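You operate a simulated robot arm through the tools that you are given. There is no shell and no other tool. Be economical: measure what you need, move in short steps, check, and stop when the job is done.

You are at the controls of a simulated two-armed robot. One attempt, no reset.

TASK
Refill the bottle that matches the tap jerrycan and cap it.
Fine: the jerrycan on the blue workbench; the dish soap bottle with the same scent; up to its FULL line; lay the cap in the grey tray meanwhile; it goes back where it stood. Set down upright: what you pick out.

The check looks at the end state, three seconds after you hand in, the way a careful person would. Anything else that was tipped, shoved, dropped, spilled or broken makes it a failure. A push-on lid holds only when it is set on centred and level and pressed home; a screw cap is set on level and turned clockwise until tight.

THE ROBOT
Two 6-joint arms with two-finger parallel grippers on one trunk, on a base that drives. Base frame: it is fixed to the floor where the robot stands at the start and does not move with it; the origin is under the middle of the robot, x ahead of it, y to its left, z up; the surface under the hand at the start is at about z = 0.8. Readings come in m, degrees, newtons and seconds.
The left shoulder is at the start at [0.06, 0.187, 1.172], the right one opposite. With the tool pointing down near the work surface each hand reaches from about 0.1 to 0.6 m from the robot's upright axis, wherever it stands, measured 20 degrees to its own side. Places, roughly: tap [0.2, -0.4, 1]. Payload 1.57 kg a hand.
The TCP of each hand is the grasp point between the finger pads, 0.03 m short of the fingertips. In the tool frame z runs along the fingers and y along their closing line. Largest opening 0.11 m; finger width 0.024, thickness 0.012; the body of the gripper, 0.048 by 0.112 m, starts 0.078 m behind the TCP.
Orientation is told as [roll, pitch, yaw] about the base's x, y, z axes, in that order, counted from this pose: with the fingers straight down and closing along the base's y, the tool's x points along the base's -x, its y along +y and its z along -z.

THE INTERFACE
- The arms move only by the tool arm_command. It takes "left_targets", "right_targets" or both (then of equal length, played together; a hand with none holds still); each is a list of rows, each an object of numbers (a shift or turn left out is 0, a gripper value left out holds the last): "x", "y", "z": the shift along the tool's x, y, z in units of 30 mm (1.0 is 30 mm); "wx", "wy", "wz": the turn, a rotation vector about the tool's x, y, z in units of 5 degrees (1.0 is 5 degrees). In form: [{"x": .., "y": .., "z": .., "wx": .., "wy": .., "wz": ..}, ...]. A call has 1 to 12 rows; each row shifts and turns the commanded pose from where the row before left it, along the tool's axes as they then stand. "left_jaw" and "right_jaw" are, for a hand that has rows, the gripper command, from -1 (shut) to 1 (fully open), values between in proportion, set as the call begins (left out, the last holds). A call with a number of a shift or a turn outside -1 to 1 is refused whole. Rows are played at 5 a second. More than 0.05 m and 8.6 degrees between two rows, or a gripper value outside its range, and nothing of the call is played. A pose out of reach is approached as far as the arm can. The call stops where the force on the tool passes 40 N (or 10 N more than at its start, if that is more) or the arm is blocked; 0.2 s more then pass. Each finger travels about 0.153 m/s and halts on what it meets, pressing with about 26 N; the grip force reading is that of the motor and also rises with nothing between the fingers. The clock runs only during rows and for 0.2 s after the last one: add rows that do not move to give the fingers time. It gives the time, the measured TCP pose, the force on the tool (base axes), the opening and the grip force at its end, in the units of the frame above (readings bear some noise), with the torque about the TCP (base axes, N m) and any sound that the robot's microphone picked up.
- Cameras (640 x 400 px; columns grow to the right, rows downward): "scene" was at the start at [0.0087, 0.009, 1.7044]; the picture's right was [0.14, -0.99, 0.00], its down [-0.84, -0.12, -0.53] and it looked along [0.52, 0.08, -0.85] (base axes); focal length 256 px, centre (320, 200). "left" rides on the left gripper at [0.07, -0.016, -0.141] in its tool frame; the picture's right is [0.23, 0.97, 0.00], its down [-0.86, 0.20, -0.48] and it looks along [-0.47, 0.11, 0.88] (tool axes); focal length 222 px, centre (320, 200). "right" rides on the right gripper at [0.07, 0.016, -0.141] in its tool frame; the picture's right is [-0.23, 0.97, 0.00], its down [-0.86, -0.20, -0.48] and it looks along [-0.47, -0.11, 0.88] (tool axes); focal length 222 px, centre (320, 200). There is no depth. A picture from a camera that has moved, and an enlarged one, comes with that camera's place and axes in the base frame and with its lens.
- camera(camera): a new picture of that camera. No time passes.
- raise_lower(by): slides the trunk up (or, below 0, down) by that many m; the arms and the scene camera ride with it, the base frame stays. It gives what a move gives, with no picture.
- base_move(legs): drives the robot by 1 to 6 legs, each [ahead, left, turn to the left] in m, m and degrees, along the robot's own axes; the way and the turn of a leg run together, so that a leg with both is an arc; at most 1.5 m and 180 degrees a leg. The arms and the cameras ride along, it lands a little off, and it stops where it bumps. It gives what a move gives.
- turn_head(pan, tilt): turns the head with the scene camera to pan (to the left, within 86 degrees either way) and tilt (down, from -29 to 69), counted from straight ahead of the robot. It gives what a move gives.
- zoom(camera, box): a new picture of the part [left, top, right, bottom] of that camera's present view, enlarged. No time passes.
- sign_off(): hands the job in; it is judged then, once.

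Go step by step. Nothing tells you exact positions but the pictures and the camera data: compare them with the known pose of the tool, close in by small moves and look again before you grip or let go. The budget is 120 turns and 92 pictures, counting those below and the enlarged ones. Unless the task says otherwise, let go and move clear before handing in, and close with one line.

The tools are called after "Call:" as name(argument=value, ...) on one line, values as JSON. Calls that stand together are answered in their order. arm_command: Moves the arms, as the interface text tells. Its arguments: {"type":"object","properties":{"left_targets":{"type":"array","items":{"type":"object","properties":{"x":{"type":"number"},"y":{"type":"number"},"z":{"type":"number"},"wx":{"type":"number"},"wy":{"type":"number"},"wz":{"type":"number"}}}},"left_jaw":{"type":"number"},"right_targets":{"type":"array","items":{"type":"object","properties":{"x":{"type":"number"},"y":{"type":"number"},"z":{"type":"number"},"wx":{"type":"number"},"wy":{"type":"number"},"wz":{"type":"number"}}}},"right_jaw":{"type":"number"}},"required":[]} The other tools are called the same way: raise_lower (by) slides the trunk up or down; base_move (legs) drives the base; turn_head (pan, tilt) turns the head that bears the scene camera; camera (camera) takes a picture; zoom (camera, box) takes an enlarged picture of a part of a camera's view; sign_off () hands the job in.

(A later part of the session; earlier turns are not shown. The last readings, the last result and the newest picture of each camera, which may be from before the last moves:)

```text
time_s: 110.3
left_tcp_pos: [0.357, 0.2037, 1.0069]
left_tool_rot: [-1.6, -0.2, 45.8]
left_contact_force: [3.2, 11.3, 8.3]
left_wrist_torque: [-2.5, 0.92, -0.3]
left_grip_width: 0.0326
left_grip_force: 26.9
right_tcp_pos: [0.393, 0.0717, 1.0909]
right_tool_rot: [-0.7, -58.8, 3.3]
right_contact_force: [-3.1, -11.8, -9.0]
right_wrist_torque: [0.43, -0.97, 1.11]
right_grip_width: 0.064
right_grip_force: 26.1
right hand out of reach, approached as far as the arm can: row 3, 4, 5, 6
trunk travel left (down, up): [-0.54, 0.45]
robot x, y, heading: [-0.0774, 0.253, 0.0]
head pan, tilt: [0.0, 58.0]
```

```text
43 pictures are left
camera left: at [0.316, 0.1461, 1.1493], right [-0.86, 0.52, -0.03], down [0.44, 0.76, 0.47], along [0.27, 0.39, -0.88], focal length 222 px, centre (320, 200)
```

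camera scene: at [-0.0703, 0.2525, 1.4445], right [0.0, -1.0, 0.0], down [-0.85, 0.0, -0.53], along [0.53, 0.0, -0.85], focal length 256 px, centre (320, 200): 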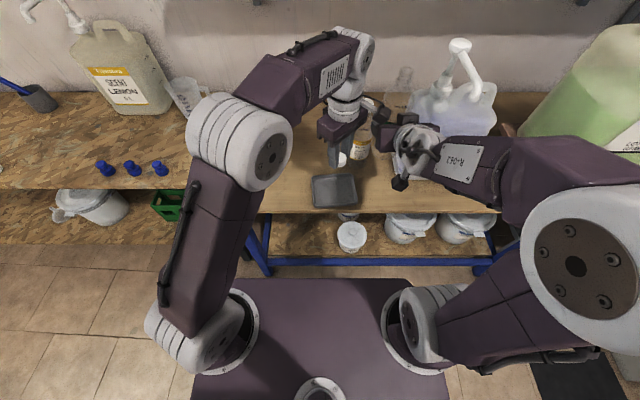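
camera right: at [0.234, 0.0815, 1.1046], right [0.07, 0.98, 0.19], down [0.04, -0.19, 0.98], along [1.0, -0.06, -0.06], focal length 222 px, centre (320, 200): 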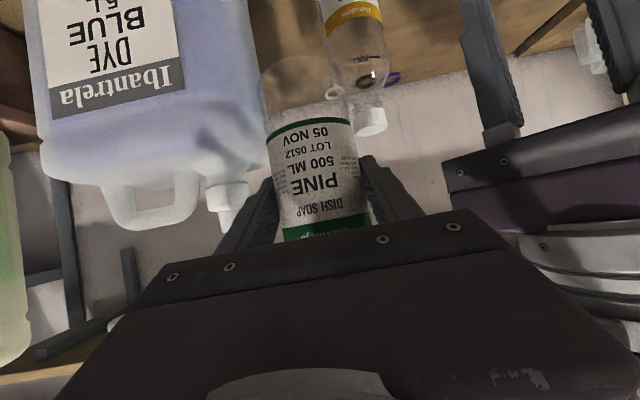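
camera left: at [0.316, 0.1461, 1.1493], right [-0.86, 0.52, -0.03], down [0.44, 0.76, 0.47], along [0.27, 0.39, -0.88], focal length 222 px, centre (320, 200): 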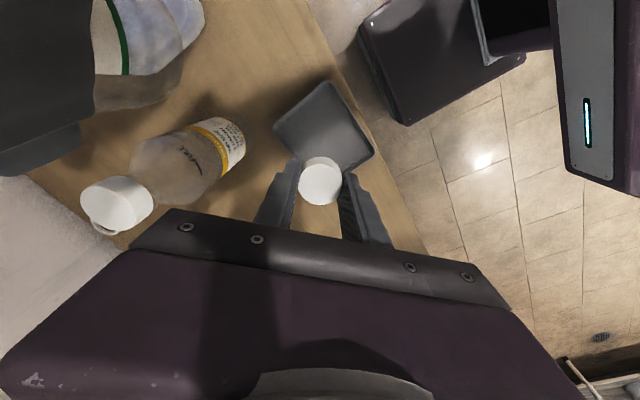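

Call:
arm_command(left_targets=[{"y": 0.7, "x": -0.7}, {"y": 0.7, "x": -0.7}, {"y": 0.3, "x": -0.3, "z": -0.5}, {"wz": 1}, {"wz": 1}, {"wz": 1}, {"wz": 1}, {"wz": 1}, {"wz": 1}, {"wz": 1}, {"wz": 1}, {"wz": 1}])

Call:
arm_command(left_targets=[{"wz": 1}, {"wz": 1}, {"wz": 1}, {"wz": 1}, {"wz": 1}, {"wz": 1}, {"wz": 1}, {"wz": 1}, {"wz": 1}, {"wz": 1}, {"wz": 1}, {"wz": 1}])

Call:
arm_command(left_targets=[{"wz": 1}, {"wz": 1}, {"wz": 1}, {"wz": 1}, {"wz": 1}])

Call:
camera(camera="scene")

```text
time_s: 112.9
left_tcp_pos: [0.3541, 0.2757, 1.0206]
left_tool_rot: [-0.9, -1.2, 0.6]
left_contact_force: [0.2, -0.1, 0.3]
left_wrist_torque: [-0.02, -0.01, -0.02]
left_grip_width: 0.0327
left_grip_force: 26.1
right_tcp_pos: [0.3918, 0.0722, 1.09]
right_tool_rot: [-0.6, -59.0, 3.3]
right_contact_force: [0.1, 0.1, -0.5]
right_wrist_torque: [0.04, 0.01, -0.03]
right_grip_width: 0.0642
right_grip_force: 26.6
trunk travel left (down, up): [-0.54, 0.45]
robot x, y, heading: [-0.0811, 0.2562, 0.0]
head pan, tilt: [0.0, 58.0]
```

```text
time_s: 115.5
left_tcp_pos: [0.3545, 0.2771, 1.0215]
left_tool_rot: [0.6, -1.4, -59.3]
left_contact_force: [-0.4, -0.7, 0.7]
left_wrist_torque: [0.01, 0.0, -0.01]
left_grip_width: 0.0325
left_grip_force: 26.1
right_tcp_pos: [0.3912, 0.0722, 1.0901]
right_tool_rot: [-0.6, -58.9, 3.3]
right_contact_force: [0.7, -0.3, -0.6]
right_wrist_torque: [0.0, 0.06, -0.02]
right_grip_width: 0.0642
right_grip_force: 26.0
trunk travel left (down, up): [-0.54, 0.45]
robot x, y, heading: [-0.0824, 0.2564, 0.1]
head pan, tilt: [0.0, 58.0]
```

```text
time_s: 116.7
left_tcp_pos: [0.3547, 0.2763, 1.0216]
left_tool_rot: [1.0, -1.2, -84.5]
left_contact_force: [0.6, -0.4, -0.3]
left_wrist_torque: [0.03, 0.01, -0.01]
left_grip_width: 0.0326
left_grip_force: 26.2
right_tcp_pos: [0.3913, 0.0714, 1.0907]
right_tool_rot: [-0.5, -58.9, 3.4]
right_contact_force: [-0.1, 0.2, 0.0]
right_wrist_torque: [0.01, 0.01, -0.03]
right_grip_width: 0.0641
right_grip_force: 26.2
trunk travel left (down, up): [-0.54, 0.45]
robot x, y, heading: [-0.0816, 0.2543, 0.4]
head pan, tilt: [0.0, 58.0]
```

```text
42 pictures are left
camera scene: at [-0.0703, 0.2525, 1.4445], right [0.0, -1.0, 0.0], down [-0.85, 0.0, -0.53], along [0.53, 0.0, -0.85], focal length 256 px, centre (320, 200)
```

scene: 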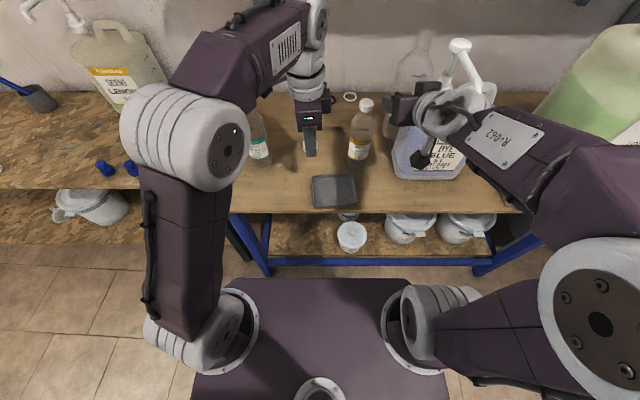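

Now the left gripper is slim toward the right hand. Move over the tray and lower.

Call:
arm_command(left_targets=[{"x": -0.9}, {"x": -0.8}, {"z": 0.9}, {"z": 0.9}, {"z": 0.9}, {"z": 0.9}, {"z": 0.9}])

Call:
camera(camera="left")

```text
time_s: 118.3
left_tcp_pos: [0.3617, 0.2222, 0.8865]
left_tool_rot: [1.1, -1.1, -84.3]
left_contact_force: [0.6, 0.4, -0.8]
left_wrist_torque: [-0.02, -0.02, 0.03]
left_grip_width: 0.0323
left_grip_force: 25.9
right_tcp_pos: [0.3926, 0.0713, 1.0895]
right_tool_rot: [-0.7, -58.9, 3.3]
right_contact_force: [-0.4, -0.3, 0.0]
right_wrist_torque: [0.02, 0.0, 0.02]
right_grip_width: 0.0644
right_grip_force: 26.2
trunk travel left (down, up): [-0.54, 0.45]
robot x, y, heading: [-0.0781, 0.2553, -0.2]
head pan, tilt: [0.0, 58.0]
```

```text
41 pictures are left
camera left: at [0.3362, 0.2941, 1.0269], right [0.95, 0.32, 0.01], down [0.27, -0.82, 0.5], along [0.17, -0.47, -0.87], focal length 222 px, centre (320, 200)
```

left: 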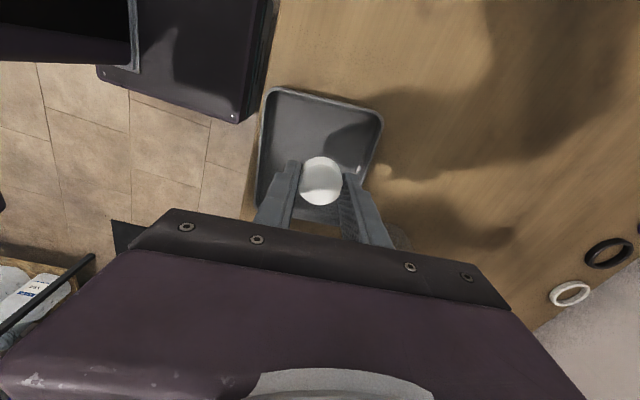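

Call:
arm_command(left_targets=[{"x": -0.4, "z": 0.4}, {"z": 0.4}, {"z": 0.2}])

Call:
arm_command(left_targets=[{"z": 0.07}, {"z": 0.07}])

```text
time_s: 119.1
left_tcp_pos: [0.3636, 0.2104, 0.8574]
left_tool_rot: [1.0, -1.1, -84.2]
left_contact_force: [-0.5, 0.2, -0.5]
left_wrist_torque: [-0.01, -0.01, 0.01]
left_grip_width: 0.0323
left_grip_force: 26.2
right_tcp_pos: [0.3928, 0.0713, 1.091]
right_tool_rot: [-0.5, -58.9, 3.3]
right_contact_force: [0.1, 0.0, -0.2]
right_wrist_torque: [-0.02, -0.04, -0.03]
right_grip_width: 0.0641
right_grip_force: 25.9
trunk travel left (down, up): [-0.54, 0.45]
robot x, y, heading: [-0.0785, 0.2524, -0.2]
head pan, tilt: [0.0, 58.0]
```

```text
time_s: 119.7
left_tcp_pos: [0.3647, 0.2106, 0.8526]
left_tool_rot: [1.1, -1.1, -84.3]
left_contact_force: [0.1, 0.4, 0.7]
left_wrist_torque: [0.05, -0.03, -0.03]
left_grip_width: 0.0324
left_grip_force: 25.9
right_tcp_pos: [0.3916, 0.0718, 1.0902]
right_tool_rot: [-0.6, -58.9, 3.3]
right_contact_force: [-0.2, -0.4, -0.3]
right_wrist_torque: [0.02, -0.03, 0.06]
right_grip_width: 0.0643
right_grip_force: 26.2
trunk travel left (down, up): [-0.54, 0.45]
robot x, y, heading: [-0.0821, 0.254, -0.1]
head pan, tilt: [0.0, 58.0]
```

Call:
arm_command(left_targets=[{"z": 0.07}, {"z": 0.07}, {"z": 0.07}])

```text
time_s: 120.5
left_tcp_pos: [0.3644, 0.2111, 0.847]
left_tool_rot: [1.1, -1.1, -84.3]
left_contact_force: [0.3, 0.3, -0.2]
left_wrist_torque: [-0.03, -0.01, -0.01]
left_grip_width: 0.0323
left_grip_force: 25.7
right_tcp_pos: [0.3924, 0.0717, 1.0908]
right_tool_rot: [-0.6, -58.9, 3.3]
right_contact_force: [-0.2, -0.5, -0.7]
right_wrist_torque: [0.03, 0.01, 0.0]
right_grip_width: 0.0639
right_grip_force: 26.0
trunk travel left (down, up): [-0.54, 0.45]
robot x, y, heading: [-0.0785, 0.254, 0.1]
head pan, tilt: [0.0, 58.0]
```

Call:
arm_command(left_targets=[{"z": 0.07}, {"z": 0.07}, {"z": 0.06}])

```text
time_s: 121.3
left_tcp_pos: [0.3643, 0.2105, 0.8404]
left_tool_rot: [1.1, -1.1, -84.3]
left_contact_force: [0.3, 0.3, -0.1]
left_wrist_torque: [0.02, -0.01, 0.0]
left_grip_width: 0.0325
left_grip_force: 26.0
right_tcp_pos: [0.3932, 0.0714, 1.0915]
right_tool_rot: [-0.6, -58.9, 3.3]
right_contact_force: [-0.6, -0.6, -0.3]
right_wrist_torque: [0.02, -0.02, 0.03]
right_grip_width: 0.0641
right_grip_force: 25.7
trunk travel left (down, up): [-0.54, 0.45]
robot x, y, heading: [-0.0814, 0.2539, 0.0]
head pan, tilt: [0.0, 58.0]
```

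Call:
arm_command(left_targets=[{"z": 0.07}, {"z": 0.07}])

Call:
zoom(camera="left", box=[200, 80, 440, 230])

```text
time_s: 121.9
left_tcp_pos: [0.3647, 0.2102, 0.8354]
left_tool_rot: [1.1, -1.1, -84.2]
left_contact_force: [-0.2, -0.2, -0.6]
left_wrist_torque: [0.0, -0.02, -0.02]
left_grip_width: 0.0323
left_grip_force: 25.9
right_tcp_pos: [0.3912, 0.0728, 1.0907]
right_tool_rot: [-0.5, -59.0, 3.3]
right_contact_force: [0.0, 0.4, 0.0]
right_wrist_torque: [-0.01, 0.01, 0.0]
right_grip_width: 0.0641
right_grip_force: 26.4
trunk travel left (down, up): [-0.54, 0.45]
robot x, y, heading: [-0.0792, 0.2533, 0.0]
head pan, tilt: [0.0, 58.0]
```

```text
2.67 times, centred on (320, 155) of left
camera zoom: at [0.3388, 0.2811, 0.9766], right [0.95, 0.32, 0.01], down [0.27, -0.82, 0.5], along [0.17, -0.47, -0.87], focal length 592 px, centre (320, 320)
```

zoom: 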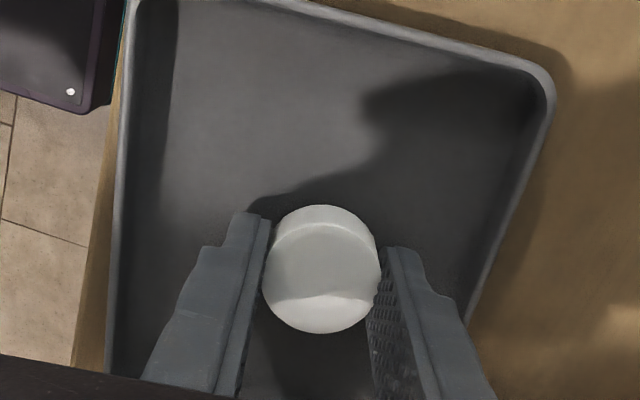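

Call:
arm_command(left_targets=[{"z": 0.06}, {"z": 0.06}])

```text
time_s: 122.5
left_tcp_pos: [0.3647, 0.2104, 0.8343]
left_tool_rot: [1.3, -1.2, -84.3]
left_contact_force: [0.7, 2.0, 14.5]
left_wrist_torque: [0.18, 0.21, -0.05]
left_grip_width: 0.0324
left_grip_force: 26.0
right_tcp_pos: [0.3917, 0.0719, 1.0921]
right_tool_rot: [-0.7, -58.9, 3.4]
right_contact_force: [-0.7, -0.2, 0.0]
right_wrist_torque: [-0.02, 0.03, -0.03]
right_grip_width: 0.0644
right_grip_force: 25.6
trunk travel left (down, up): [-0.54, 0.45]
robot x, y, heading: [-0.081, 0.2513, 0.0]
head pan, tilt: [0.0, 58.0]
```

Contact at TCP z ≈ 0.835. Release the cap and lift away.

Call:
arm_command(left_targets=[{"z": -0.08}])

Call:
arm_command(left_targets=[{}, {}, {"z": -1}, {"z": -1}, {"z": -1}, {"z": -1}, {"z": -1}, {"z": -1}], left_jaw=0.1)

Call:
camera(camera="left")

```text
time_s: 122.9
left_tcp_pos: [0.3647, 0.2094, 0.8346]
left_tool_rot: [0.9, -1.2, -84.3]
left_contact_force: [0.3, -0.7, 1.4]
left_wrist_torque: [-0.03, 0.02, 0.02]
left_grip_width: 0.0325
left_grip_force: 26.4
right_tcp_pos: [0.3924, 0.0718, 1.0902]
right_tool_rot: [-0.7, -59.0, 3.2]
right_contact_force: [0.8, 0.3, -0.1]
right_wrist_torque: [-0.01, -0.01, 0.02]
right_grip_width: 0.0642
right_grip_force: 26.5
trunk travel left (down, up): [-0.54, 0.45]
robot x, y, heading: [-0.0806, 0.2542, 0.0]
head pan, tilt: [0.0, 58.0]
```

```text
time_s: 124.7
left_tcp_pos: [0.3611, 0.2138, 1.0144]
left_tool_rot: [1.0, -1.1, -84.2]
left_contact_force: [0.2, 1.0, 0.3]
left_wrist_torque: [0.0, -0.03, -0.01]
left_grip_width: 0.0603
left_grip_force: 0.0
right_tcp_pos: [0.3928, 0.0715, 1.0899]
right_tool_rot: [-0.5, -58.9, 3.3]
right_contact_force: [-0.6, 0.3, -1.0]
right_wrist_torque: [0.01, -0.01, 0.0]
right_grip_width: 0.064
right_grip_force: 26.0
trunk travel left (down, up): [-0.54, 0.45]
robot x, y, heading: [-0.0776, 0.2566, 0.1]
head pan, tilt: [0.0, 58.0]
```

```text
39 pictures are left
camera left: at [0.3346, 0.2846, 1.1552], right [0.95, 0.32, 0.01], down [0.27, -0.82, 0.5], along [0.17, -0.47, -0.87], focal length 222 px, centre (320, 200)
```

left: 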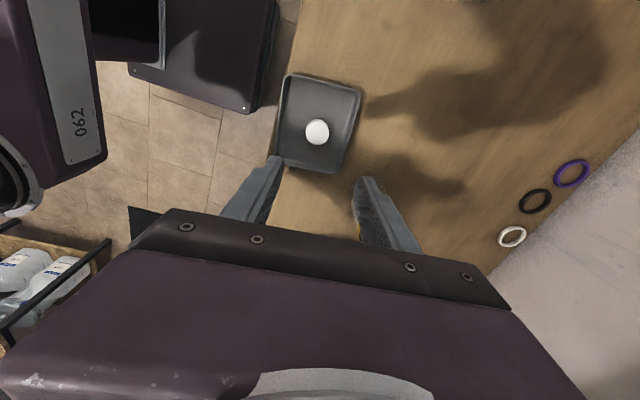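

Cap lies in the tray. Now back the robot off with the bottle and move it right, in front of the tap, then look.

Call:
base_move(legs=[[-0.35, 0, 0], [0, -0.4, 0]])

Call:
turn_head(pan=-20, tilt=40)

Call:
camera(camera="scene")

Call:
camera(camera="right")

```text
time_s: 129.0
left_tcp_pos: [0.0105, -0.188, 1.014]
left_tool_rot: [1.0, -1.1, -84.1]
left_contact_force: [0.2, -1.0, -0.4]
left_wrist_torque: [0.05, 0.0, 0.0]
left_grip_width: 0.0605
left_grip_force: 0.1
right_tcp_pos: [0.0418, -0.3279, 1.091]
right_tool_rot: [-0.7, -58.9, 3.4]
right_contact_force: [0.0, 0.4, -0.1]
right_wrist_torque: [0.0, 0.01, 0.0]
right_grip_width: 0.0641
right_grip_force: 26.3
trunk travel left (down, up): [-0.54, 0.45]
robot x, y, heading: [-0.4295, -0.1474, 0.5]
head pan, tilt: [0.0, 58.0]
```

```text
time_s: 129.9
left_tcp_pos: [0.011, -0.187, 1.0145]
left_tool_rot: [1.2, -1.1, -84.2]
left_contact_force: [0.4, -0.7, 0.4]
left_wrist_torque: [-0.04, 0.03, 0.0]
left_grip_width: 0.0607
left_grip_force: 0.0
right_tcp_pos: [0.043, -0.3279, 1.0905]
right_tool_rot: [-0.7, -58.9, 3.4]
right_contact_force: [-0.3, 0.3, -0.2]
right_wrist_torque: [0.01, 0.0, 0.03]
right_grip_width: 0.0644
right_grip_force: 25.9
trunk travel left (down, up): [-0.54, 0.45]
robot x, y, heading: [-0.4299, -0.1485, -0.2]
head pan, tilt: [-20.0, 40.0]
```

```text
38 pictures are left
camera scene: at [-0.4099, -0.1782, 1.4688], right [-0.34, -0.94, 0.0], down [-0.61, 0.22, -0.77], along [0.72, -0.26, -0.64], focal length 256 px, centre (320, 200)
```

scene: 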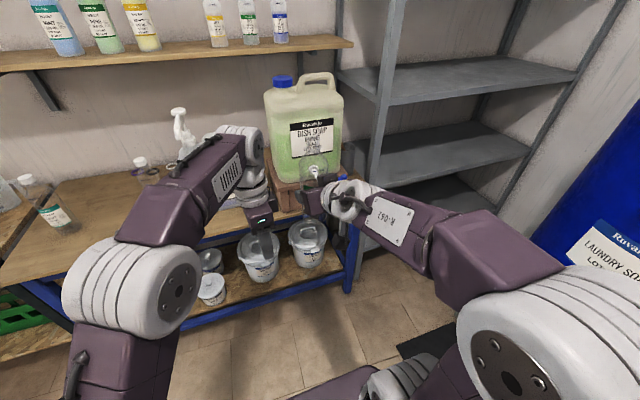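

```text
37 pictures are left
camera right: at [-0.116, -0.319, 1.1049], right [0.07, 0.98, 0.19], down [0.04, -0.19, 0.98], along [1.0, -0.06, -0.05], focal length 222 px, centre (320, 200)
```

right: 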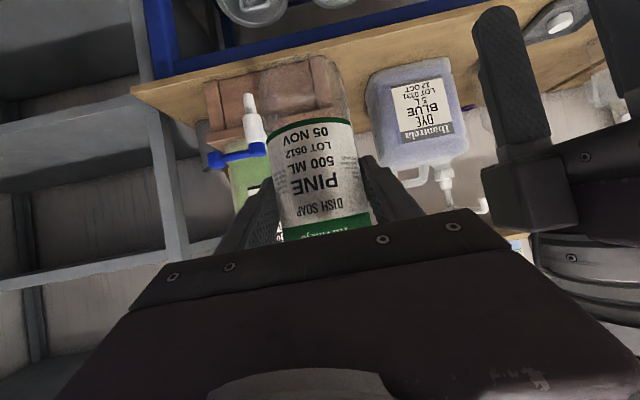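

Call:
zoom(camera="right", box=[170, 70, 310, 200])

```text
3.08 times, centred on (240, 135) of right
camera zoom: at [-0.116, -0.319, 1.1049], right [0.07, 0.98, 0.19], down [0.04, -0.19, 0.98], along [1.0, -0.06, -0.05], focal length 684 px, centre (566, 400)
```

zoom: 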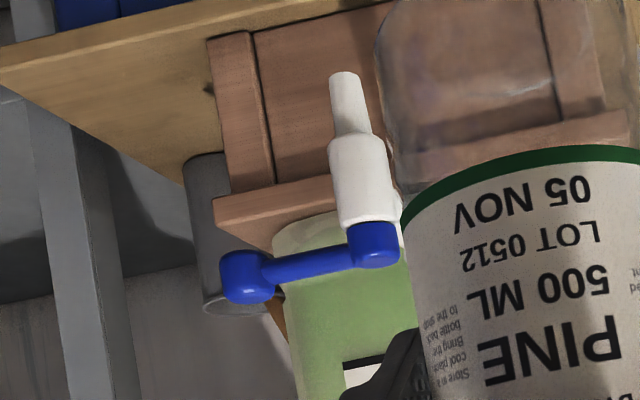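

Tap: spout tip about [0.179, -0.408, 0.923]; the blue lever points to −y at z ≈ 1.01, knob near [0.178, -0.468]. I'll rearrange the hands here in free space: left hand aside, then the bottle hand towards the middle and lower.

Call:
arm_command(left_targets=[{"x": 1}, {"x": 1}, {"x": 1}, {"x": 1}, {"x": 1}, {"x": 1}, {"x": 1}, {"x": 1}, {"x": 1}])

Call:
arm_command(right_targets=[{"y": 0.9, "x": 0.3, "z": 0.5}, {"y": 0.9, "x": 0.3, "z": 0.5}, {"y": 0.9, "x": 0.6, "z": 0.35}, {"y": 0.9, "x": 0.6, "z": 0.35}, {"y": 0.9, "x": 0.6, "z": 0.35}, {"y": 0.9, "x": 0.6, "z": 0.35}, {"y": 0.9, "x": 0.6, "z": 0.35}, {"y": 0.9, "x": 0.6, "z": 0.35}])

```text
time_s: 131.9
left_tcp_pos: [-0.0166, 0.0828, 1.0106]
left_tool_rot: [1.2, -1.1, -84.1]
left_contact_force: [0.3, 0.4, 0.3]
left_wrist_torque: [0.0, 0.01, 0.02]
left_grip_width: 0.0607
left_grip_force: 0.1
right_tcp_pos: [0.0429, -0.3279, 1.0901]
right_tool_rot: [-0.7, -59.0, 3.7]
right_contact_force: [-0.5, 0.0, -0.1]
right_wrist_torque: [-0.02, 0.01, -0.02]
right_grip_width: 0.0641
right_grip_force: 25.7
trunk travel left (down, up): [-0.54, 0.45]
robot x, y, heading: [-0.433, -0.1487, 0.3]
head pan, tilt: [-20.0, 40.0]
```

```text
time_s: 133.7
left_tcp_pos: [-0.0177, 0.084, 1.0094]
left_tool_rot: [1.0, -1.2, -84.2]
left_contact_force: [-0.1, 0.7, 0.3]
left_wrist_torque: [0.02, 0.02, 0.0]
left_grip_width: 0.0605
left_grip_force: 0.0
right_tcp_pos: [0.045, -0.1118, 0.9324]
right_tool_rot: [-0.6, -58.7, 3.6]
right_contact_force: [0.5, 0.6, -0.5]
right_wrist_torque: [-0.01, 0.03, -0.03]
right_grip_width: 0.0643
right_grip_force: 26.1
right hand out of reach, approached as far as the arm can: row 1
trunk travel left (down, up): [-0.54, 0.45]
robot x, y, heading: [-0.4329, -0.148, 0.1]
head pan, tilt: [-20.0, 40.0]
```

Call:
raise_lower(by=-0.04)

Call:
arm_command(right_targets=[{"x": 0.63, "z": 0.67}, {"x": 0.63, "z": 0.67}, {"x": 0.63, "z": 0.67}, {"x": 0.63, "z": 0.67}])

Call:
camera(camera="scene")

```text
time_s: 134.5
left_tcp_pos: [-0.0174, 0.0826, 0.9708]
left_tool_rot: [1.2, -1.2, -84.1]
left_contact_force: [-0.6, 1.0, -0.6]
left_wrist_torque: [-0.01, 0.0, 0.0]
left_grip_width: 0.0606
left_grip_force: 0.0
right_tcp_pos: [0.0448, -0.1137, 0.8931]
right_tool_rot: [-0.8, -58.9, 3.5]
right_contact_force: [0.7, 0.3, -0.5]
right_wrist_torque: [-0.01, -0.01, 0.01]
right_grip_width: 0.0643
right_grip_force: 26.2
trunk travel left (down, up): [-0.5, 0.49]
robot x, y, heading: [-0.428, -0.1509, 0.2]
head pan, tilt: [-20.0, 40.0]
```

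```text
time_s: 135.5
left_tcp_pos: [-0.0167, 0.0829, 0.9688]
left_tool_rot: [1.1, -1.1, -84.1]
left_contact_force: [0.8, 0.5, 0.0]
left_wrist_torque: [-0.04, -0.01, -0.01]
left_grip_width: 0.0605
left_grip_force: 0.0
right_tcp_pos: [0.0748, -0.1107, 0.7864]
right_tool_rot: [-0.7, -59.0, 3.4]
right_contact_force: [-1.1, 1.3, -0.6]
right_wrist_torque: [0.0, 0.02, -0.01]
right_grip_width: 0.064
right_grip_force: 25.9
trunk travel left (down, up): [-0.5, 0.49]
robot x, y, heading: [-0.4311, -0.1498, 0.0]
head pan, tilt: [-20.0, 40.0]
```

```text
35 pictures are left
camera scene: at [-0.4092, -0.1782, 1.4289], right [-0.34, -0.94, 0.0], down [-0.61, 0.22, -0.77], along [0.72, -0.26, -0.64], focal length 256 px, centre (320, 200)
```

scene: 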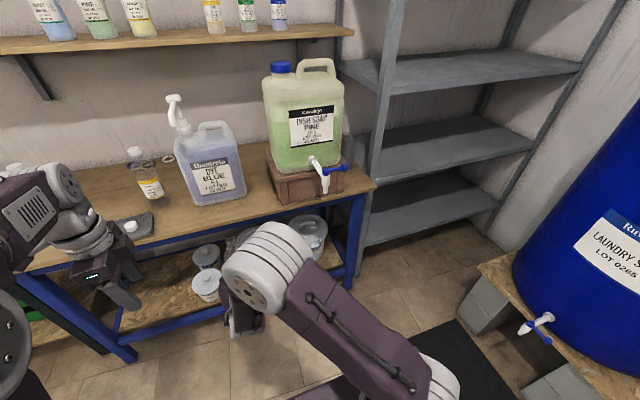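

Call:
zoom(camera="scene", box=[280, 140, 370, 205])

Call:
zoom(camera="scene", box=[490, 290, 580, 355])

```text
6.15 times, centred on (325, 172) of scene
camera zoom: at [-0.4092, -0.1782, 1.4289], right [-0.34, -0.94, 0.0], down [-0.61, 0.22, -0.77], along [0.72, -0.26, -0.64], focal length 1577 px, centre (289, 369)
```

zoom: 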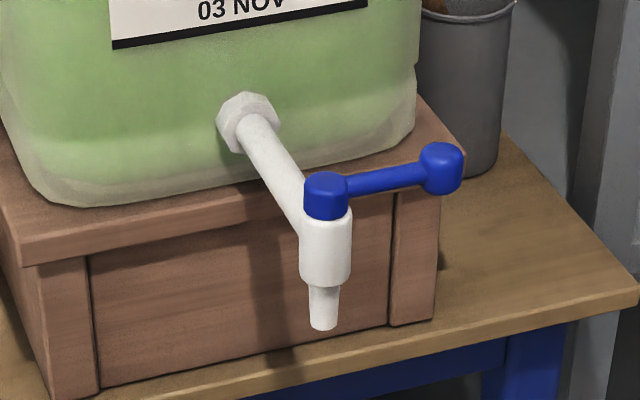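

```text
6.15 times, centred on (535, 322) of scene
camera zoom: at [-0.4092, -0.1782, 1.4289], right [-0.34, -0.94, 0.0], down [-0.61, 0.22, -0.77], along [0.72, -0.26, -0.64], focal length 1577 px, centre (-1003, -554)
```

zoom: 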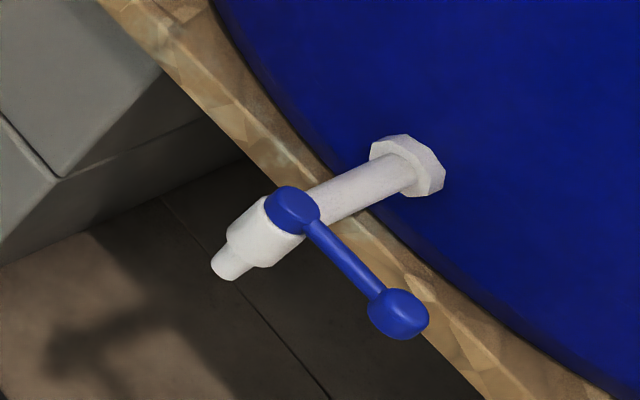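

The tap handle turns about a vertical axis, closed when pointing sideways. Drive right, then partly forward.

Call:
base_move(legs=[[0, -0.297, 0], [0.055, 0, 0]])

Call:
turn_head(pan=0, tilt=42)

Call:
camera(camera="scene")

Call:
camera(camera="right")

```text
time_s: 138.1
left_tcp_pos: [0.0396, -0.2138, 0.9687]
left_tool_rot: [0.9, -1.1, -84.1]
left_contact_force: [0.6, 0.4, 0.0]
left_wrist_torque: [-0.01, 0.05, 0.0]
left_grip_width: 0.0607
left_grip_force: 0.0
right_tcp_pos: [0.1312, -0.4077, 0.7863]
right_tool_rot: [-0.6, -58.7, 3.5]
right_contact_force: [0.5, -0.7, -0.5]
right_wrist_torque: [0.05, 0.0, 0.01]
right_grip_width: 0.0643
right_grip_force: 25.6
trunk travel left (down, up): [-0.5, 0.49]
robot x, y, heading: [-0.3721, -0.4491, 0.4]
head pan, tilt: [-20.0, 40.0]
```

```text
time_s: 138.9
left_tcp_pos: [0.0387, -0.2134, 0.9699]
left_tool_rot: [1.0, -1.0, -84.2]
left_contact_force: [-0.6, -0.5, -0.2]
left_wrist_torque: [-0.01, 0.0, 0.0]
left_grip_width: 0.0603
left_grip_force: 0.1
right_tcp_pos: [0.1309, -0.4073, 0.7882]
right_tool_rot: [-0.6, -58.9, 3.6]
right_contact_force: [0.2, 1.2, 0.2]
right_wrist_torque: [-0.02, 0.01, 0.01]
right_grip_width: 0.0642
right_grip_force: 25.8
trunk travel left (down, up): [-0.5, 0.49]
robot x, y, heading: [-0.3742, -0.4439, 0.5]
head pan, tilt: [0.0, 42.0]
```

```text
32 pictures are left
camera scene: at [-0.3505, -0.446, 1.4259], right [0.0, -1.0, 0.0], down [-0.67, 0.0, -0.74], along [0.74, 0.0, -0.67], focal length 256 px, centre (320, 200)
```

scene: 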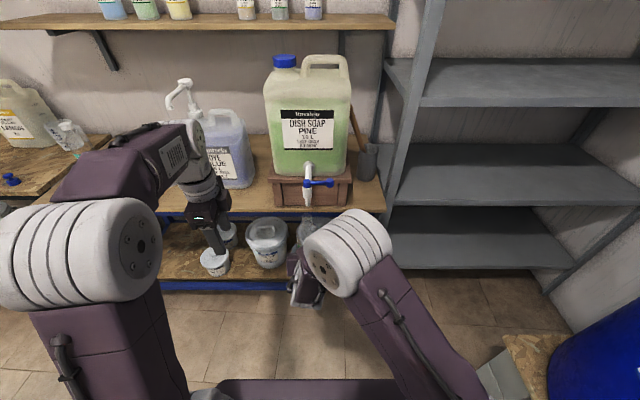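

```text
31 pictures are left
camera right: at [-0.027, -0.3986, 0.8013], right [0.07, 0.98, 0.19], down [0.04, -0.19, 0.98], along [1.0, -0.06, -0.05], focal length 222 px, centre (320, 200)
```

right: 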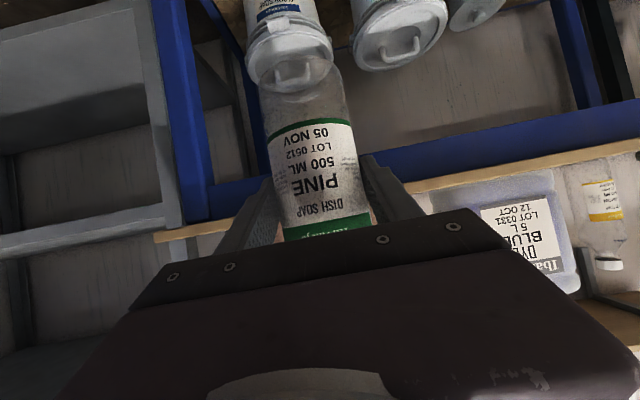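

Call:
zoom(camera="scene", box=[265, 160, 365, 260])

```text
4.00 times, centred on (315, 210) of scene
camera zoom: at [-0.3505, -0.446, 1.4259], right [0.0, -1.0, 0.0], down [-0.67, 0.0, -0.74], along [0.74, 0.0, -0.67], focal length 1025 px, centre (340, 160)
```

zoom: 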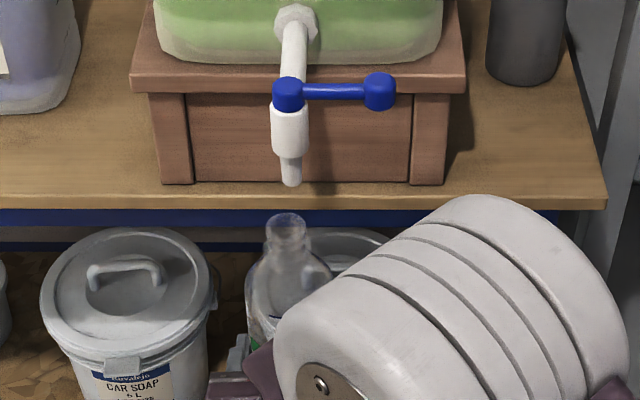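

Call:
camera(camera="left")

```text
29 pictures are left
camera left: at [0.0121, -0.1433, 1.1097], right [0.94, 0.33, 0.01], down [0.28, -0.82, 0.5], along [0.17, -0.47, -0.87], focal length 222 px, centre (320, 200)
```

left: 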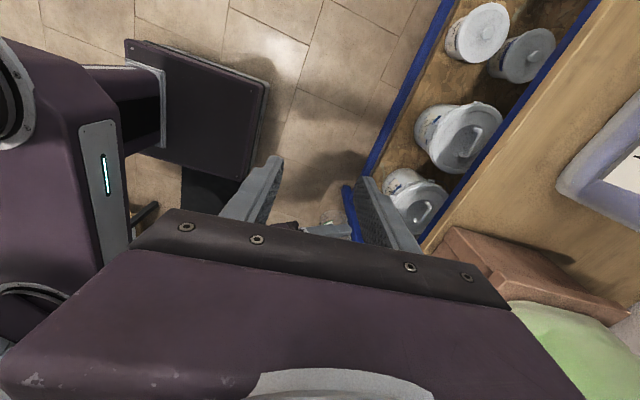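

The bottle is upright with its mouth just short of the spout. Prepare the left hand: raise, turn yaw to 0 and tilt it forward, fingers closed as a hook.

Call:
arm_command(left_targets=[{"z": -1}, {"z": -1}, {"z": -1}, {"z": -1}, {"wz": -1}, {"wz": -1}, {"wz": -1}, {"wz": -1}, {"wz": -1}, {"wz": -1}, {"wz": -1}, {"wz": -1}], left_jaw=-1)

Call:
arm_command(left_targets=[{"wz": -1}, {"wz": -1}, {"wz": -1}, {"wz": -1}, {"wz": -1}, {"wz": -1}, {"wz": -1}, {"wz": -1}, {"wz": -0.85}])

Call:
arm_command(left_targets=[{"wy": -1}, {"wy": -1}, {"wy": -1}, {"wy": -1}, {"wy": -1}, {"wy": -1}, {"wy": -1}])

Call:
arm_command(left_targets=[{"y": -1}, {"y": -1}, {"y": -1}, {"y": -1}])

Call:
camera(camera="left")

```text
time_s: 141.5
left_tcp_pos: [0.0368, -0.2115, 1.0906]
left_tool_rot: [0.1, -1.6, -44.0]
left_contact_force: [0.1, -0.3, 0.0]
left_wrist_torque: [-0.01, 0.0, -0.02]
left_grip_width: 0.0002
left_grip_force: 21.5
right_tcp_pos: [0.1313, -0.4069, 0.787]
right_tool_rot: [-0.7, -58.9, 3.4]
right_contact_force: [-0.6, 0.0, 0.6]
right_wrist_torque: [0.0, 0.03, 0.0]
right_grip_width: 0.0639
right_grip_force: 26.3
trunk travel left (down, up): [-0.5, 0.49]
robot x, y, heading: [-0.3733, -0.4448, 0.3]
head pan, tilt: [0.0, 42.0]
```

```text
time_s: 143.5
left_tcp_pos: [0.0369, -0.2119, 1.0899]
left_tool_rot: [-1.0, -1.3, 0.3]
left_contact_force: [-0.3, -1.3, -0.6]
left_wrist_torque: [0.05, -0.05, -0.01]
left_grip_width: 0.0002
left_grip_force: 21.2
right_tcp_pos: [0.1329, -0.4078, 0.7873]
right_tool_rot: [-0.7, -58.9, 3.5]
right_contact_force: [-0.1, -0.4, 0.0]
right_wrist_torque: [-0.01, 0.03, 0.01]
right_grip_width: 0.0643
right_grip_force: 26.0
trunk travel left (down, up): [-0.5, 0.49]
robot x, y, heading: [-0.373, -0.4432, 0.2]
head pan, tilt: [0.0, 42.0]
```

```text
time_s: 145.1
left_tcp_pos: [0.037, -0.2115, 1.0896]
left_tool_rot: [-1.1, -36.2, 0.9]
left_contact_force: [-0.6, 1.4, 0.0]
left_wrist_torque: [-0.01, 0.0, -0.04]
left_grip_width: 0.0002
left_grip_force: 21.2
right_tcp_pos: [0.1313, -0.4072, 0.7876]
right_tool_rot: [-0.7, -58.8, 3.5]
right_contact_force: [0.2, 0.1, -0.5]
right_wrist_torque: [0.0, 0.01, -0.03]
right_grip_width: 0.064
right_grip_force: 26.7
trunk travel left (down, up): [-0.5, 0.49]
robot x, y, heading: [-0.375, -0.4448, 0.4]
head pan, tilt: [0.0, 42.0]
```

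```text
time_s: 146.1
left_tcp_pos: [0.0368, -0.3312, 1.0921]
left_tool_rot: [-1.2, -36.2, 0.9]
left_contact_force: [0.5, -0.7, -0.2]
left_wrist_torque: [0.03, -0.01, 0.02]
left_grip_width: 0.0001
left_grip_force: 21.4
right_tcp_pos: [0.1312, -0.4078, 0.7875]
right_tool_rot: [-0.6, -59.0, 3.6]
right_contact_force: [0.3, -0.1, 0.3]
right_wrist_torque: [0.01, 0.05, 0.01]
right_grip_width: 0.0639
right_grip_force: 25.8
trunk travel left (down, up): [-0.5, 0.49]
robot x, y, heading: [-0.3762, -0.4489, 0.3]
head pan, tilt: [0.0, 42.0]
```

```text
28 pictures are left
camera left: at [-0.1025, -0.3468, 1.1651], right [-0.19, 0.97, -0.15], down [0.41, 0.22, 0.89], along [0.89, 0.1, -0.43], focal length 222 px, centre (320, 200)
```

left: 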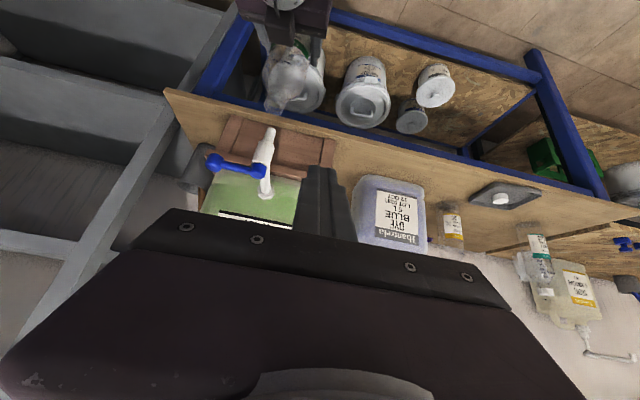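

Call:
zoom(camera="left", box=[190, 30, 350, 210])

```text
2.22 times, centred on (270, 120) of left
camera zoom: at [-0.1025, -0.3468, 1.1651], right [-0.19, 0.97, -0.15], down [0.41, 0.22, 0.89], along [0.89, 0.1, -0.43], focal length 494 px, centre (431, 378)
```

zoom: 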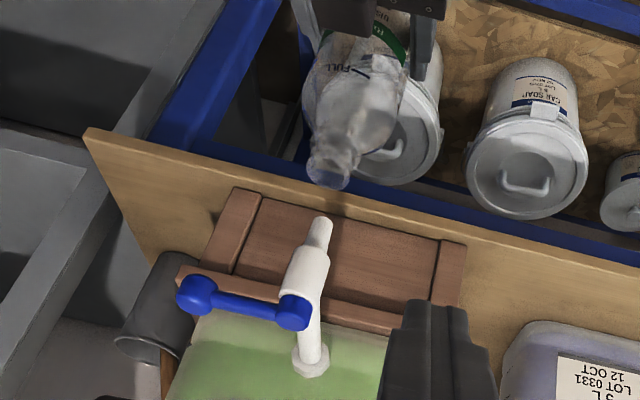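

Mouth about [0.146, -0.410, ~0.916], spout [0.179, -0.410, 0.925]. Creep forward 0.033 and check alignment.

Call:
base_move(legs=[[0.033, 0, 0]])

Call:
zoom(camera="scene", box=[265, 160, 365, 260])

Call:
zoom(camera="left", box=[190, 30, 350, 210])

```text
time_s: 147.0
left_tcp_pos: [0.0701, -0.3309, 1.0908]
left_tool_rot: [-1.2, -36.2, 1.0]
left_contact_force: [1.1, -0.6, -0.2]
left_wrist_torque: [-0.01, 0.01, -0.02]
left_grip_width: 0.0
left_grip_force: 21.7
right_tcp_pos: [0.1649, -0.4066, 0.7865]
right_tool_rot: [-0.5, -58.8, 3.5]
right_contact_force: [0.0, -0.1, -0.4]
right_wrist_torque: [0.0, 0.0, -0.01]
right_grip_width: 0.064
right_grip_force: 26.5
trunk travel left (down, up): [-0.5, 0.49]
robot x, y, heading: [-0.344, -0.4413, 0.4]
head pan, tilt: [0.0, 42.0]
```

```text
4.00 times, centred on (315, 210) of scene
camera zoom: at [-0.3166, -0.4457, 1.4259], right [0.01, -1.0, 0.0], down [-0.67, 0.0, -0.74], along [0.74, 0.0, -0.67], focal length 1025 px, centre (340, 160)
```

zoom: 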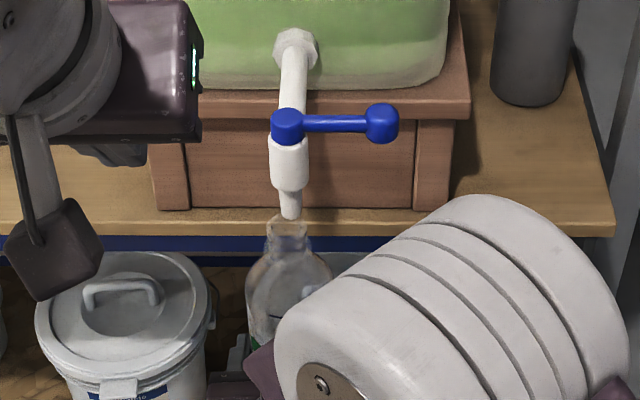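

```text
2.22 times, centred on (270, 120) of left
camera zoom: at [-0.0692, -0.3459, 1.1649], right [-0.19, 0.97, -0.15], down [0.41, 0.22, 0.89], along [0.89, 0.1, -0.44], focal length 494 px, centre (431, 378)
```

zoom: 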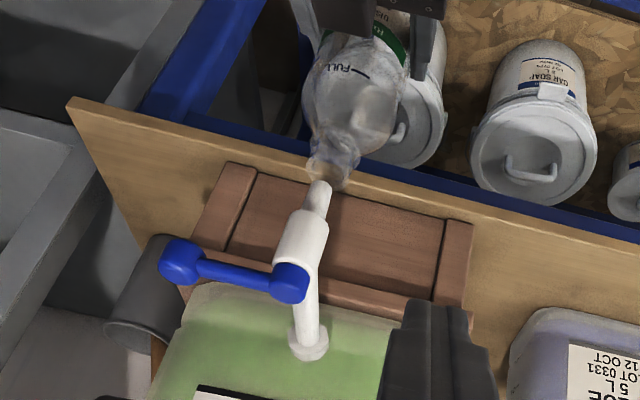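

Good: mouth nearly under the spout. Fine-tune by 3 mm and bring the left hook above and beyond the lever bar.

Call:
arm_command(right_targets=[{"y": -0.1, "z": 0.09, "x": -0.05}])

Call:
arm_command(left_targets=[{"z": 0.61, "x": -0.61, "y": -0.77}, {"z": 0.61, "x": -0.61, "y": -0.77}, {"z": 0.61, "x": -0.61, "y": -0.77}, {"z": 0.61, "x": -0.61, "y": -0.77}, {"z": 0.61, "x": -0.61, "y": -0.77}])

Call:
camera(camera="left")

Call:
zoom(camera="scene", box=[240, 120, 400, 260])

```text
time_s: 147.4
left_tcp_pos: [0.0702, -0.331, 1.0916]
left_tool_rot: [-1.1, -36.2, 0.9]
left_contact_force: [-0.8, -0.3, -0.3]
left_wrist_torque: [0.02, 0.01, -0.01]
left_grip_width: 0.0
left_grip_force: 21.6
right_tcp_pos: [0.1679, -0.4111, 0.787]
right_tool_rot: [-0.6, -59.0, 3.5]
right_contact_force: [0.4, -0.3, 0.7]
right_wrist_torque: [-0.02, 0.0, -0.01]
right_grip_width: 0.0641
right_grip_force: 25.9
trunk travel left (down, up): [-0.5, 0.49]
robot x, y, heading: [-0.34, -0.4464, 0.2]
head pan, tilt: [0.0, 42.0]
```

```text
time_s: 148.6
left_tcp_pos: [0.1994, -0.4472, 1.0716]
left_tool_rot: [-1.2, -36.1, 0.9]
left_contact_force: [-0.1, 0.1, -1.2]
left_wrist_torque: [-0.01, 0.0, 0.0]
left_grip_width: 0.0
left_grip_force: 21.4
right_tcp_pos: [0.1695, -0.4114, 0.7868]
right_tool_rot: [-0.5, -58.8, 3.5]
right_contact_force: [0.0, -0.1, -1.1]
right_wrist_torque: [0.01, 0.01, -0.01]
right_grip_width: 0.0642
right_grip_force: 26.0
trunk travel left (down, up): [-0.5, 0.49]
robot x, y, heading: [-0.3423, -0.4433, 0.3]
head pan, tilt: [0.0, 42.0]
```

```text
24 pictures are left
camera left: at [0.0596, -0.4623, 1.1455], right [-0.19, 0.97, -0.15], down [0.41, 0.22, 0.89], along [0.89, 0.1, -0.44], focal length 222 px, centre (320, 200)
```

left: 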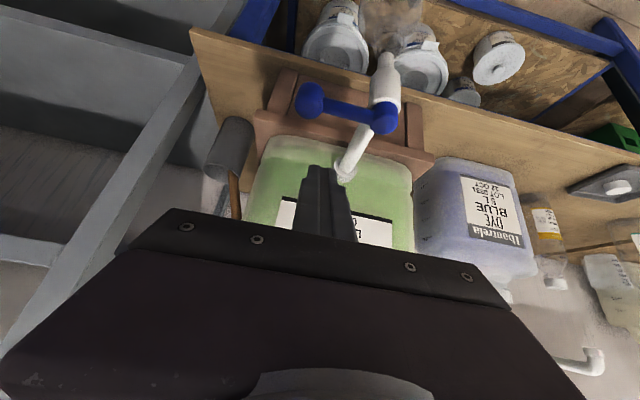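

```text
2.86 times, centred on (320, 190) of scene
camera zoom: at [-0.3162, -0.4466, 1.4259], right [0.01, -1.0, 0.0], down [-0.67, 0.0, -0.74], along [0.74, 0.0, -0.67], focal length 732 px, centre (320, 229)
```

zoom: 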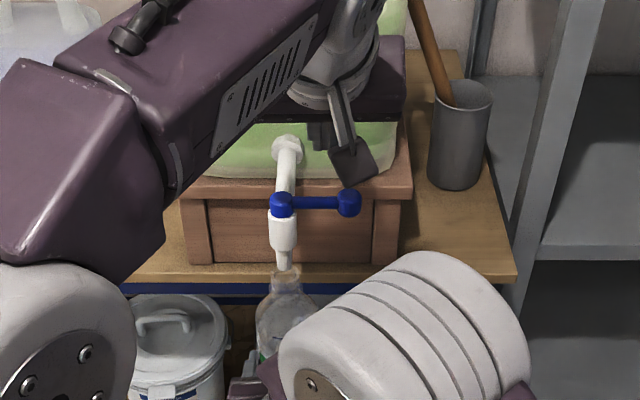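

Hook is above and behind the lever bar. Lower it behind the bar.

Call:
arm_command(left_targets=[{"z": 0.44, "x": 0.32}, {"z": 0.44, "x": 0.32}, {"z": 0.44, "x": 0.32}])

Call:
zoom(camera="left", box=[240, 50, 440, 250])

```text
time_s: 149.4
left_tcp_pos: [0.1982, -0.4476, 1.0248]
left_tool_rot: [-1.3, -36.1, 0.9]
left_contact_force: [0.4, 0.2, -0.5]
left_wrist_torque: [0.01, -0.03, 0.01]
left_grip_width: 0.0
left_grip_force: 21.2
right_tcp_pos: [0.1671, -0.4102, 0.7866]
right_tool_rot: [-0.6, -58.9, 3.5]
right_contact_force: [0.4, 0.1, -0.5]
right_wrist_torque: [-0.03, 0.02, 0.02]
right_grip_width: 0.0642
right_grip_force: 25.5
trunk travel left (down, up): [-0.5, 0.49]
robot x, y, heading: [-0.342, -0.444, 0.2]
head pan, tilt: [0.0, 42.0]
```

```text
2.00 times, centred on (340, 150) of left
camera zoom: at [0.0587, -0.462, 1.0985], right [-0.19, 0.97, -0.15], down [0.41, 0.22, 0.89], along [0.89, 0.1, -0.43], focal length 444 px, centre (280, 300)
```

zoom: 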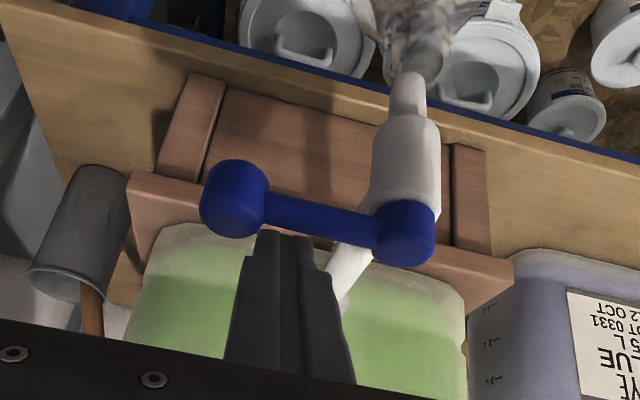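

Call:
arm_command(left_targets=[{"z": -0.25, "x": 0.48, "y": -0.07}, {"z": -0.28, "x": 0.48, "y": -0.07}])

Call:
zoom(camera="scene", box=[240, 120, 400, 260])

```text
time_s: 150.0
left_tcp_pos: [0.165, -0.4528, 1.0215]
left_tool_rot: [-1.3, -36.1, 0.9]
left_contact_force: [1.3, 0.2, 1.2]
left_wrist_torque: [0.01, 0.03, 0.0]
left_grip_width: 0.0
left_grip_force: 21.1
right_tcp_pos: [0.1668, -0.41, 0.7872]
right_tool_rot: [-0.6, -58.9, 3.4]
right_contact_force: [0.5, -0.6, -0.4]
right_wrist_torque: [0.02, 0.0, -0.03]
right_grip_width: 0.0642
right_grip_force: 26.4
trunk travel left (down, up): [-0.5, 0.49]
robot x, y, heading: [-0.342, -0.4423, 0.3]
head pan, tilt: [0.0, 42.0]
```

```text
2.86 times, centred on (320, 190) of scene
camera zoom: at [-0.3178, -0.4459, 1.4259], right [0.01, -1.0, 0.0], down [-0.67, 0.0, -0.74], along [0.74, 0.0, -0.67], focal length 732 px, centre (320, 229)
```

zoom: 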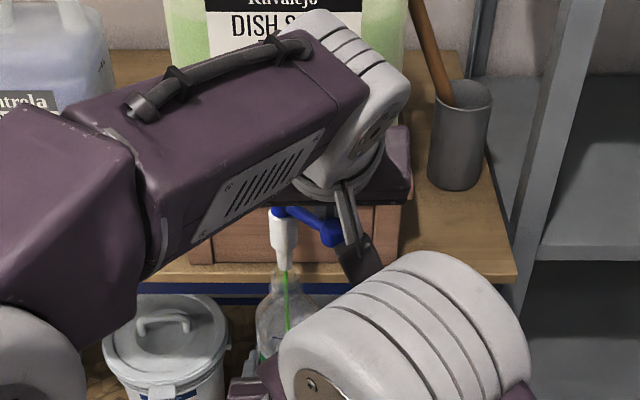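

It's running into the bottle. Wait about a second and look at the level.

Call:
arm_command(left_targets=[{}, {}, {}, {}, {}])

Call:
zoom(camera="scene", box=[285, 200, 335, 260])

```text
time_s: 151.2
left_tcp_pos: [0.1663, -0.4517, 1.0204]
left_tool_rot: [-1.4, -36.2, 0.9]
left_contact_force: [0.0, -0.5, 1.1]
left_wrist_torque: [0.01, 0.02, 0.03]
left_grip_width: 0.0
left_grip_force: 21.3
right_tcp_pos: [0.1672, -0.4101, 0.7867]
right_tool_rot: [-0.6, -58.9, 3.6]
right_contact_force: [-0.4, 1.0, -0.4]
right_wrist_torque: [-0.01, 0.01, 0.01]
right_grip_width: 0.0643
right_grip_force: 26.4
trunk travel left (down, up): [-0.5, 0.49]
robot x, y, heading: [-0.3437, -0.4459, 0.3]
head pan, tilt: [0.0, 42.0]
```

```text
6.67 times, centred on (310, 230) of scene
camera zoom: at [-0.3175, -0.4457, 1.4259], right [0.01, -1.0, 0.0], down [-0.67, 0.0, -0.74], along [0.74, 0.0, -0.67], focal length 1708 px, centre (387, 0)
```

zoom: 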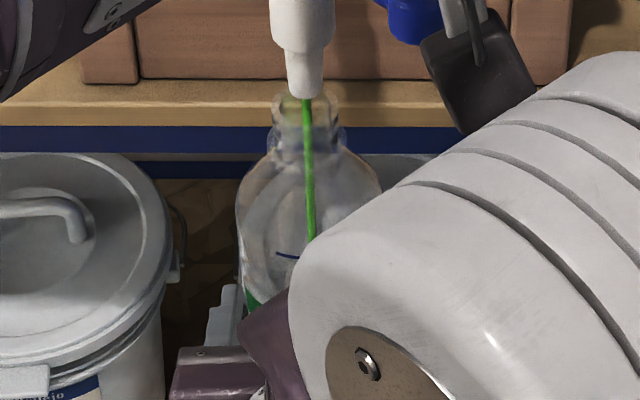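

Stream goes cleanly into the neck; FULL mark visible. Wait and watch through the right-hand camera.

Call:
arm_command(left_targets=[{}, {}, {}, {}, {}, {}, {}, {}, {}, {}])

Call:
zoom(camera="right", box=[220, 40, 420, 240])

```text
time_s: 153.4
left_tcp_pos: [0.164, -0.4515, 1.0206]
left_tool_rot: [-1.3, -36.2, 0.8]
left_contact_force: [0.0, 0.0, 0.2]
left_wrist_torque: [0.01, 0.03, 0.05]
left_grip_width: 0.0002
left_grip_force: 20.8
right_tcp_pos: [0.1669, -0.4104, 0.7856]
right_tool_rot: [-0.6, -58.8, 3.6]
right_contact_force: [0.3, -0.7, -0.7]
right_wrist_torque: [-0.01, 0.02, 0.0]
right_grip_width: 0.0646
right_grip_force: 25.7
trunk travel left (down, up): [-0.5, 0.49]
robot x, y, heading: [-0.3416, -0.4434, 0.3]
head pan, tilt: [0.0, 42.0]
```

```text
2.00 times, centred on (320, 140) of right
camera zoom: at [0.009, -0.4012, 0.8011], right [0.07, 0.98, 0.19], down [0.04, -0.19, 0.98], along [1.0, -0.06, -0.05], focal length 444 px, centre (320, 320)
```

zoom: 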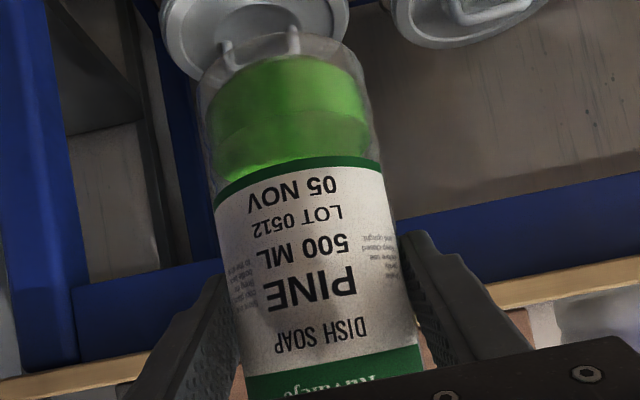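

Call:
arm_command(left_targets=[{}, {}, {}, {}, {}, {}, {}, {}, {}, {}])

Call:
zoom(camera="scene", box=[285, 200, 335, 260])

```text
time_s: 155.6
left_tcp_pos: [0.1658, -0.452, 1.02]
left_tool_rot: [-1.4, -36.2, 0.9]
left_contact_force: [-0.3, -0.2, 0.5]
left_wrist_torque: [-0.02, 0.02, 0.01]
left_grip_width: 0.0002
left_grip_force: 21.2
right_tcp_pos: [0.1674, -0.4102, 0.7868]
right_tool_rot: [-0.6, -58.8, 3.7]
right_contact_force: [0.1, 0.1, -1.6]
right_wrist_torque: [0.02, 0.01, 0.0]
right_grip_width: 0.0647
right_grip_force: 26.6
trunk travel left (down, up): [-0.5, 0.49]
robot x, y, heading: [-0.3433, -0.4433, 0.2]
head pan, tilt: [0.0, 42.0]
```

```text
6.67 times, centred on (310, 230) of scene
camera zoom: at [-0.3174, -0.4457, 1.4259], right [0.01, -1.0, 0.0], down [-0.67, 0.0, -0.74], along [0.74, 0.0, -0.67], focal length 1708 px, centre (387, 0)
```

zoom: 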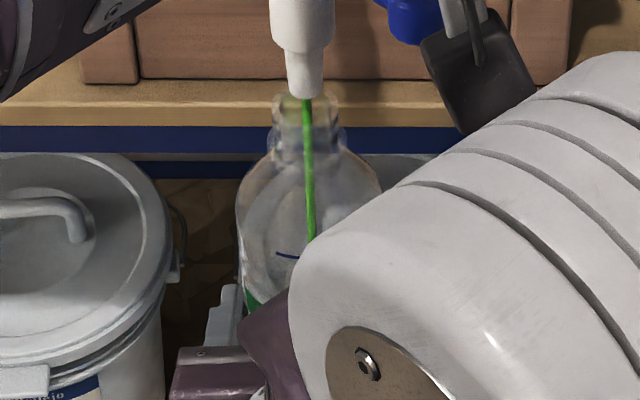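

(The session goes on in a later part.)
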